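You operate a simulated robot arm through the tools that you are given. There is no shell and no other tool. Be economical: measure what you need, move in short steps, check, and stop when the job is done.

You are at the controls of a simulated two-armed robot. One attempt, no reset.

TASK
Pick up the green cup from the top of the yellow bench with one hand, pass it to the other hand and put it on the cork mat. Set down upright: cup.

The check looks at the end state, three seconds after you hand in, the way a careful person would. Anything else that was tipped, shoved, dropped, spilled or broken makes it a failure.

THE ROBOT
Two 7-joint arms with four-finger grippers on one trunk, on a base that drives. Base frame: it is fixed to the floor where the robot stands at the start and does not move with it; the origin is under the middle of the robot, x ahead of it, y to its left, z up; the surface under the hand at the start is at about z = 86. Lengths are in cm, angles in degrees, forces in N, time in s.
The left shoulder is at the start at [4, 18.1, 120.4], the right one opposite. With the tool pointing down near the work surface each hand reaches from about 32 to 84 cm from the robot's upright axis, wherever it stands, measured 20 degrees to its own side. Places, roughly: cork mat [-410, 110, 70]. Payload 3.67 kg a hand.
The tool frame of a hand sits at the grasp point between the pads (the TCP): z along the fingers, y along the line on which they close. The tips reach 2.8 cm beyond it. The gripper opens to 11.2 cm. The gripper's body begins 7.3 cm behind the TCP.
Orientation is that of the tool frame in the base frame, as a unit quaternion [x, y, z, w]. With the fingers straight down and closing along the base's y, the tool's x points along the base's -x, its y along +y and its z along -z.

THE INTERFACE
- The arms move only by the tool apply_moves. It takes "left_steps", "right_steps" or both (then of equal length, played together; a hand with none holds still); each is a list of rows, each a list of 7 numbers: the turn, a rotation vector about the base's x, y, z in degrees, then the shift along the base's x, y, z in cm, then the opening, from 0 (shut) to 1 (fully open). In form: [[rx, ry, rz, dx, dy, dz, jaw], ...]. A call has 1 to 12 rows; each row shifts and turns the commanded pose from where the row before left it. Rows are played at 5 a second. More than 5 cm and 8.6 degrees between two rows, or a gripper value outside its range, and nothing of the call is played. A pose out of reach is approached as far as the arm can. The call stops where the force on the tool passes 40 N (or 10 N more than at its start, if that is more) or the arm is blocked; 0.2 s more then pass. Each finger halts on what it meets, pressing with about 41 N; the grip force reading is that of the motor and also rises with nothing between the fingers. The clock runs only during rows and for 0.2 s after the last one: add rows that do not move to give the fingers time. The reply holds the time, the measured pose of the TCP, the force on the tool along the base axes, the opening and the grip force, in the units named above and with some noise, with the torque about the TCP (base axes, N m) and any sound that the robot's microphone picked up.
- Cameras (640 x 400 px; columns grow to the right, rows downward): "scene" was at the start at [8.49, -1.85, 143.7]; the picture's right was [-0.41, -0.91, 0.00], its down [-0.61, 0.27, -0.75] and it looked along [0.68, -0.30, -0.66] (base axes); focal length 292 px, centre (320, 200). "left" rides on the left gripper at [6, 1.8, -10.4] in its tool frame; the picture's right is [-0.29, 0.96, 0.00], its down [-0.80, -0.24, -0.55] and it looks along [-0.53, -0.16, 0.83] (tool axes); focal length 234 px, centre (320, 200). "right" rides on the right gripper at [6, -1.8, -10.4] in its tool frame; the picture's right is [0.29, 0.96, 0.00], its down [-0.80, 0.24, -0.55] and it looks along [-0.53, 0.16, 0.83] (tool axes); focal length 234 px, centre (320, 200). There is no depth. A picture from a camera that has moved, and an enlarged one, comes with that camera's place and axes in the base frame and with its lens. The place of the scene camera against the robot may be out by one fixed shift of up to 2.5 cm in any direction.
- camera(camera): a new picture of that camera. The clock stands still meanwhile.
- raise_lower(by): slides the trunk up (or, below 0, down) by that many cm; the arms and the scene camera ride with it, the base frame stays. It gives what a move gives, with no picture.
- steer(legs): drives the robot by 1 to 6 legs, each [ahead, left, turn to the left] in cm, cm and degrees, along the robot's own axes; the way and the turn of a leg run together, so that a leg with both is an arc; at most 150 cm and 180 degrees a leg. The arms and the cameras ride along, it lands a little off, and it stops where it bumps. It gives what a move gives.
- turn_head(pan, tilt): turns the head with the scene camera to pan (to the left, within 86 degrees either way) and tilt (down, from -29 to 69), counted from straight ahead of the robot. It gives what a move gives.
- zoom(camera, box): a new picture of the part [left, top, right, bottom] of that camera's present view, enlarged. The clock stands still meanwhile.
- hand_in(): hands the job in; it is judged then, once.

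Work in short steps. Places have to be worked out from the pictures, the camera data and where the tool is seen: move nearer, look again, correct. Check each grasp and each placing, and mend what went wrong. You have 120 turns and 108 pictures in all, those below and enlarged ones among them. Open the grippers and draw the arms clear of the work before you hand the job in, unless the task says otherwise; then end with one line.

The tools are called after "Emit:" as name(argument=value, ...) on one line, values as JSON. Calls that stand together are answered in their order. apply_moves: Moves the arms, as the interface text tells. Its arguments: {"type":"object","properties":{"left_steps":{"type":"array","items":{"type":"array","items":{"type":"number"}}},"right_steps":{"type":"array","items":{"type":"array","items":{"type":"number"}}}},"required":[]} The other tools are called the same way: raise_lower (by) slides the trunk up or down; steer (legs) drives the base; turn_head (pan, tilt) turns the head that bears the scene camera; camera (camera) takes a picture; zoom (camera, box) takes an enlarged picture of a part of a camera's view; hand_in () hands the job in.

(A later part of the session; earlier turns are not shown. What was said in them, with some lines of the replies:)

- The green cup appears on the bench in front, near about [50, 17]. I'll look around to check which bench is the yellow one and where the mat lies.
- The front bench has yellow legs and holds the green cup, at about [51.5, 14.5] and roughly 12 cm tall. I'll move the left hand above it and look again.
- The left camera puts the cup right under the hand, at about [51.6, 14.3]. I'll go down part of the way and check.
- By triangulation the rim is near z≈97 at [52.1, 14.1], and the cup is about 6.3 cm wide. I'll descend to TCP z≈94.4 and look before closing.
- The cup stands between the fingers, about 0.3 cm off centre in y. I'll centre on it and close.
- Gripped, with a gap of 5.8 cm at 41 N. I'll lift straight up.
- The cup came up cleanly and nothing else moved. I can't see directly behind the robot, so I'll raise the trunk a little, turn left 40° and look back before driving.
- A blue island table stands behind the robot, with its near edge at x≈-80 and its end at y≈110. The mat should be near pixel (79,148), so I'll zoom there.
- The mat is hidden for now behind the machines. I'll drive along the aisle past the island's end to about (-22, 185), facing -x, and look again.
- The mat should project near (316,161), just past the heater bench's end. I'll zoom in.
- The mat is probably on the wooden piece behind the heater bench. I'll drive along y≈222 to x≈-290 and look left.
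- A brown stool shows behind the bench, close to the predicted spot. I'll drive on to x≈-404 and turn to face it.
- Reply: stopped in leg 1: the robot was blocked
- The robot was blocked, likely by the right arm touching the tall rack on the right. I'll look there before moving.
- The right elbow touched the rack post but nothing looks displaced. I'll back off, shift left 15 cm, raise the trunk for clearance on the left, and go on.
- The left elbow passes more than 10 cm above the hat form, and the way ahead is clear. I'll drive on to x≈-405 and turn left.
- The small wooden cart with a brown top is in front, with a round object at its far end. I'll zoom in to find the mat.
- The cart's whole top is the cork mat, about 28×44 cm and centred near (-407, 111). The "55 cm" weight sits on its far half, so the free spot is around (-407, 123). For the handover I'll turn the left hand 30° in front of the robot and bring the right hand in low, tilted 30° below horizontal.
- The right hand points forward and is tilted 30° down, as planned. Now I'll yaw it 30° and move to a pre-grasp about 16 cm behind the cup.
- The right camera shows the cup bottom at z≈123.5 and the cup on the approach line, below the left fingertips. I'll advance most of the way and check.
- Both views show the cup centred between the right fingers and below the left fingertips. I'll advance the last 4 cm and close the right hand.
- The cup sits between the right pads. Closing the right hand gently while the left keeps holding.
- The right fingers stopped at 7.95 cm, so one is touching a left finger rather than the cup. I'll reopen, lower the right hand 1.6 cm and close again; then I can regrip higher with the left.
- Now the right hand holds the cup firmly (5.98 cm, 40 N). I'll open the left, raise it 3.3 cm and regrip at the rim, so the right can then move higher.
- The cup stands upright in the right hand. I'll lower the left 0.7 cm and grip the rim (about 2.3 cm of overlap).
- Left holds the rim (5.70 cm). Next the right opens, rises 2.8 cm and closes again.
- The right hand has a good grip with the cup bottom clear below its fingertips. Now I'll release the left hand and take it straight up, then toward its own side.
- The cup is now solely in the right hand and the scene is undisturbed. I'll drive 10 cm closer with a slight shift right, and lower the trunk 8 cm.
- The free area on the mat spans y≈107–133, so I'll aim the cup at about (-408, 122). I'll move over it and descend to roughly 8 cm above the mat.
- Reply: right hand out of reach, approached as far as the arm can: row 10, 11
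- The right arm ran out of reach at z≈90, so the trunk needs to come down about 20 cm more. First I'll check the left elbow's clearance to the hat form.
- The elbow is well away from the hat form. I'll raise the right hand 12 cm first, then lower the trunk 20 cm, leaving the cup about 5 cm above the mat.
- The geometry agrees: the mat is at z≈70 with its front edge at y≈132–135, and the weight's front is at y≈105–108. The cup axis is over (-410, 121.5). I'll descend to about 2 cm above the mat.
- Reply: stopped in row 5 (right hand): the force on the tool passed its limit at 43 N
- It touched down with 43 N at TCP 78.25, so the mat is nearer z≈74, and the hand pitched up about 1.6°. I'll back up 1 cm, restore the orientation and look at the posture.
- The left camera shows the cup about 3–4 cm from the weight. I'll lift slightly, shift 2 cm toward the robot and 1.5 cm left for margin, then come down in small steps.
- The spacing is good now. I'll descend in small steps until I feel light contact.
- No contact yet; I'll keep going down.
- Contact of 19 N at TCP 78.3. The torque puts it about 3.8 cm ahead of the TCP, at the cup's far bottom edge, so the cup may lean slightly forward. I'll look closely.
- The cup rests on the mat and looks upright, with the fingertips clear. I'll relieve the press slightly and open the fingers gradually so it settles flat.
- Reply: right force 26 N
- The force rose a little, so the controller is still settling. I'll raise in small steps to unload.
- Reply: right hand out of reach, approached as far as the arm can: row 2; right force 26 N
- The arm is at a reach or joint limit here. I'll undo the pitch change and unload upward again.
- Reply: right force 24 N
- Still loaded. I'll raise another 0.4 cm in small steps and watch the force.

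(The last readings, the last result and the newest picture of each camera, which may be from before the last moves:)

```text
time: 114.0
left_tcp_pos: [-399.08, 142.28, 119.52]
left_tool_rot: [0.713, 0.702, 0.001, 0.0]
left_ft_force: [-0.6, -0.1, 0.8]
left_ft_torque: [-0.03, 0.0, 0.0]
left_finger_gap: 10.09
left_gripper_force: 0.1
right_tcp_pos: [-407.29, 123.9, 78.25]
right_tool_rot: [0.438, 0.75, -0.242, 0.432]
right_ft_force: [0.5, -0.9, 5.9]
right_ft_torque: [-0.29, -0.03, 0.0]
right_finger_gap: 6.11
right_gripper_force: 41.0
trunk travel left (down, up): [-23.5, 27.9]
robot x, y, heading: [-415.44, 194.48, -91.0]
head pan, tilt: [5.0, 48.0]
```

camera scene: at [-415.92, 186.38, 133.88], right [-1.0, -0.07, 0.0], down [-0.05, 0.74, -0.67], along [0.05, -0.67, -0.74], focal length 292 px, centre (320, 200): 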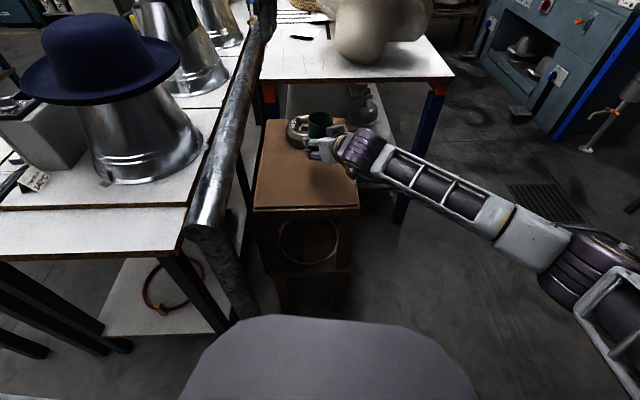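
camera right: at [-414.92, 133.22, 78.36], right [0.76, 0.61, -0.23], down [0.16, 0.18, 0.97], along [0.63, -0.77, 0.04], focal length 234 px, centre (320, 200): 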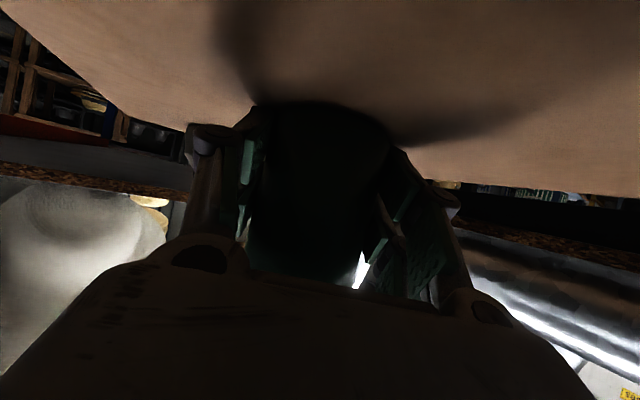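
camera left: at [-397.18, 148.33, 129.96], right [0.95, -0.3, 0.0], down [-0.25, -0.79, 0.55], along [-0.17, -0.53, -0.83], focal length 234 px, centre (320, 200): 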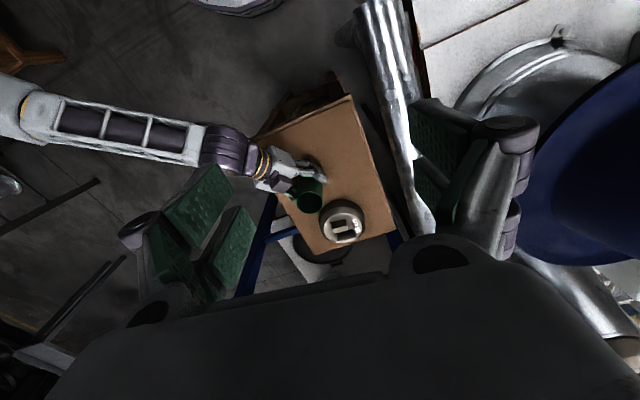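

Unloaded to 6 N, so the cup is just resting on the mat. Opening the fingers slowly.

Emit:
apply_moves(right_steps=[[0, 0, 0, 0, 0, 0, 0.54], [0, 0, 0, 0, 0, 0, 0.58], [0, 0, 0, 0, 0, 0, 0.64], [0, 0, 0, 0, 0, 0, 0.72], [0, 0, 0, 0, 0, 0, 0.85], [0, 0, 0, 0, 0, 0, 0.95], [0, 0, 0, 0, 0, 0, 0.95]])

Emit:
camera(camera="right")

Emit:
zoom(camera="left", box=[240, 110, 400, 240])

Emit:
zoom(camera="scene", box=[260, 90, 380, 190])

```text
time: 115.6
left_tcp_pos: [-399.06, 142.39, 119.62]
left_tool_rot: [0.713, 0.701, 0.001, -0.001]
left_ft_force: [-0.3, 0.3, 0.3]
left_ft_torque: [0.03, -0.02, 0.02]
left_finger_gap: 10.09
left_gripper_force: 0.1
right_tcp_pos: [-407.33, 123.81, 78.42]
right_tool_rot: [0.436, 0.75, -0.242, 0.434]
right_ft_force: [0.4, 0.1, -0.6]
right_ft_torque: [0.02, 0.02, 0.0]
right_finger_gap: 10.63
right_gripper_force: 0.0
trunk travel left (down, up): [-23.5, 27.9]
robot x, y, heading: [-415.26, 194.8, -90.9]
head pan, tilt: [5.0, 48.0]
```

```text
46 pictures are left
camera right: at [-414.91, 133.21, 78.59], right [0.76, 0.61, -0.23], down [0.16, 0.18, 0.97], along [0.63, -0.77, 0.04], focal length 234 px, centre (320, 200)
```

right: 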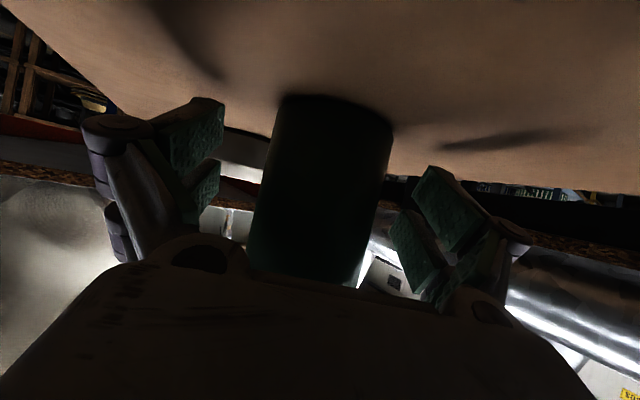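

```text
3.08 times, centred on (320, 175) of left
camera zoom: at [-397.18, 148.35, 129.97], right [0.95, -0.3, 0.0], down [-0.25, -0.79, 0.55], along [-0.17, -0.53, -0.83], focal length 720 px, centre (320, 277)
```

zoom: 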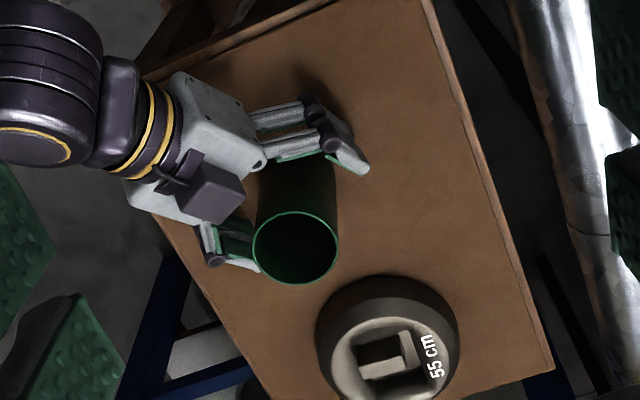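

```text
4.00 times, centred on (320, 140) of scene
camera zoom: at [-415.93, 186.4, 133.88], right [-1.0, -0.07, 0.0], down [-0.05, 0.74, -0.67], along [0.05, -0.67, -0.74], focal length 1166 px, centre (320, 440)
```

zoom: 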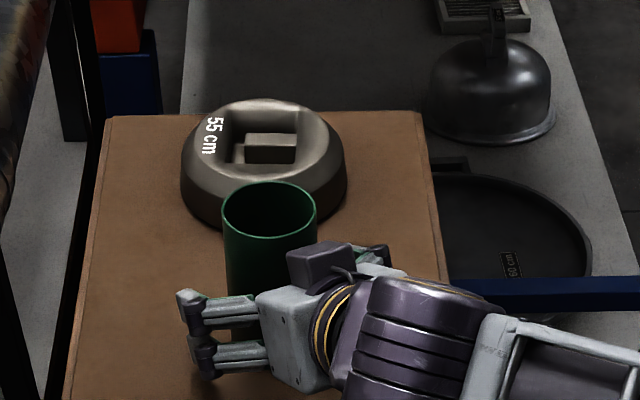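

The cup stands free and upright on the mat. I'll withdraw the right hand back along its own axis, then up.

Emit:
apply_moves(right_steps=[[0, 0, 0, -0.9, 1.5, 0.8, 0.95], [0, 0, 0, -1.3, 2.25, 1.4, 0.95], [0, 0, 0, -1.3, 2.25, 1.5, 0.95], [0, 0, 0, -1.3, 2.25, 1.5, 0.95], [0, 0, 0, -1.3, 2.25, 1.5, 0.95], [0, 0, 0, -2, 2, 3, 0.95], [0, 0, 0, -3, 1, 3, 0.95], [0, 0, 0, -3, 0, 3, 0.95], [0, 0, 0, 0, 0, 0, 0.95]])

Emit:
camera(camera="scene")

```text
time: 117.6
left_tcp_pos: [-399.12, 142.37, 119.46]
left_tool_rot: [0.713, 0.701, 0.0, 0.0]
left_ft_force: [-0.1, 0.2, -0.4]
left_ft_torque: [0.01, 0.03, 0.01]
left_finger_gap: 10.08
left_gripper_force: 0.0
right_tcp_pos: [-421.42, 137.2, 94.15]
right_tool_rot: [0.437, 0.75, -0.242, 0.433]
right_ft_force: [0.1, -0.8, -0.1]
right_ft_torque: [0.0, -0.03, 0.02]
right_finger_gap: 10.6
right_gripper_force: 0.0
trunk travel left (down, up): [-23.5, 27.9]
robot x, y, heading: [-415.18, 194.61, -90.8]
head pan, tilt: [5.0, 48.0]
```

```text
43 pictures are left
camera scene: at [-415.89, 186.36, 133.87], right [-1.0, -0.07, 0.0], down [-0.05, 0.74, -0.67], along [0.05, -0.67, -0.74], focal length 292 px, centre (320, 200)
```

scene: 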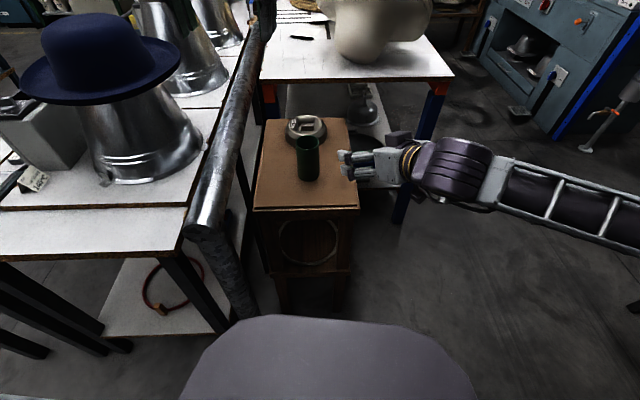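

The cup is standing upright on the mat. I'll raise the trunk and back off a little to get both arms clear, then do a last check.

Emit:
raise_lower(by=15)

Emit:
steer(legs=[[-10, 0, 0]])

Emit:
zoom(camera="scene", box=[200, 80, 420, 240])

```text
time: 119.3
left_tcp_pos: [-399.15, 142.31, 134.45]
left_tool_rot: [0.712, 0.702, 0.002, -0.001]
left_ft_force: [-0.3, -1.0, 0.5]
left_ft_torque: [0.0, 0.01, 0.03]
left_finger_gap: 10.07
left_gripper_force: 0.0
right_tcp_pos: [-421.43, 137.27, 108.86]
right_tool_rot: [0.437, 0.75, -0.242, 0.434]
right_ft_force: [-0.5, 0.6, -0.1]
right_ft_torque: [0.01, 0.02, 0.01]
right_finger_gap: 10.65
right_gripper_force: 0.0
trunk travel left (down, up): [-38.5, 12.9]
robot x, y, heading: [-414.97, 194.66, -91.1]
head pan, tilt: [5.0, 48.0]
```

```text
time: 120.5
left_tcp_pos: [-399.0, 152.27, 134.41]
left_tool_rot: [0.712, 0.702, 0.001, -0.001]
left_ft_force: [0.3, 0.0, 0.2]
left_ft_torque: [0.0, 0.0, 0.01]
left_finger_gap: 10.08
left_gripper_force: 0.2
right_tcp_pos: [-421.29, 147.21, 108.89]
right_tool_rot: [0.438, 0.749, -0.243, 0.434]
right_ft_force: [0.9, 0.8, 0.2]
right_ft_torque: [0.02, -0.01, 0.02]
right_finger_gap: 10.63
right_gripper_force: 0.0
trunk travel left (down, up): [-38.5, 12.9]
robot x, y, heading: [-415.34, 204.55, -90.7]
head pan, tilt: [5.0, 48.0]
```

```text
2.50 times, centred on (310, 160) of scene
camera zoom: at [-415.78, 196.31, 148.77], right [-1.0, -0.07, 0.0], down [-0.05, 0.74, -0.67], along [0.05, -0.67, -0.74], focal length 729 px, centre (345, 300)
```

zoom: 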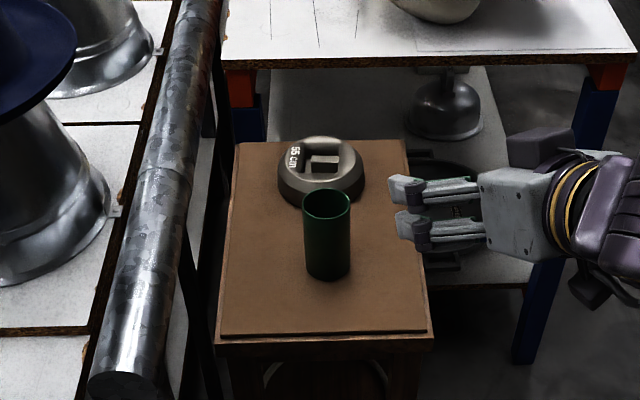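

The cup stands upright on the cork mat, the weight is untouched, and both hands are open and clear. Handing in.

Emit:
hand_in()

```text
The job is handed in.
```

The green cup was passed from the left hand to the right and now stands upright on the cork mat. On the way the right elbow bumped a rack post, but I saw nothing displaced.
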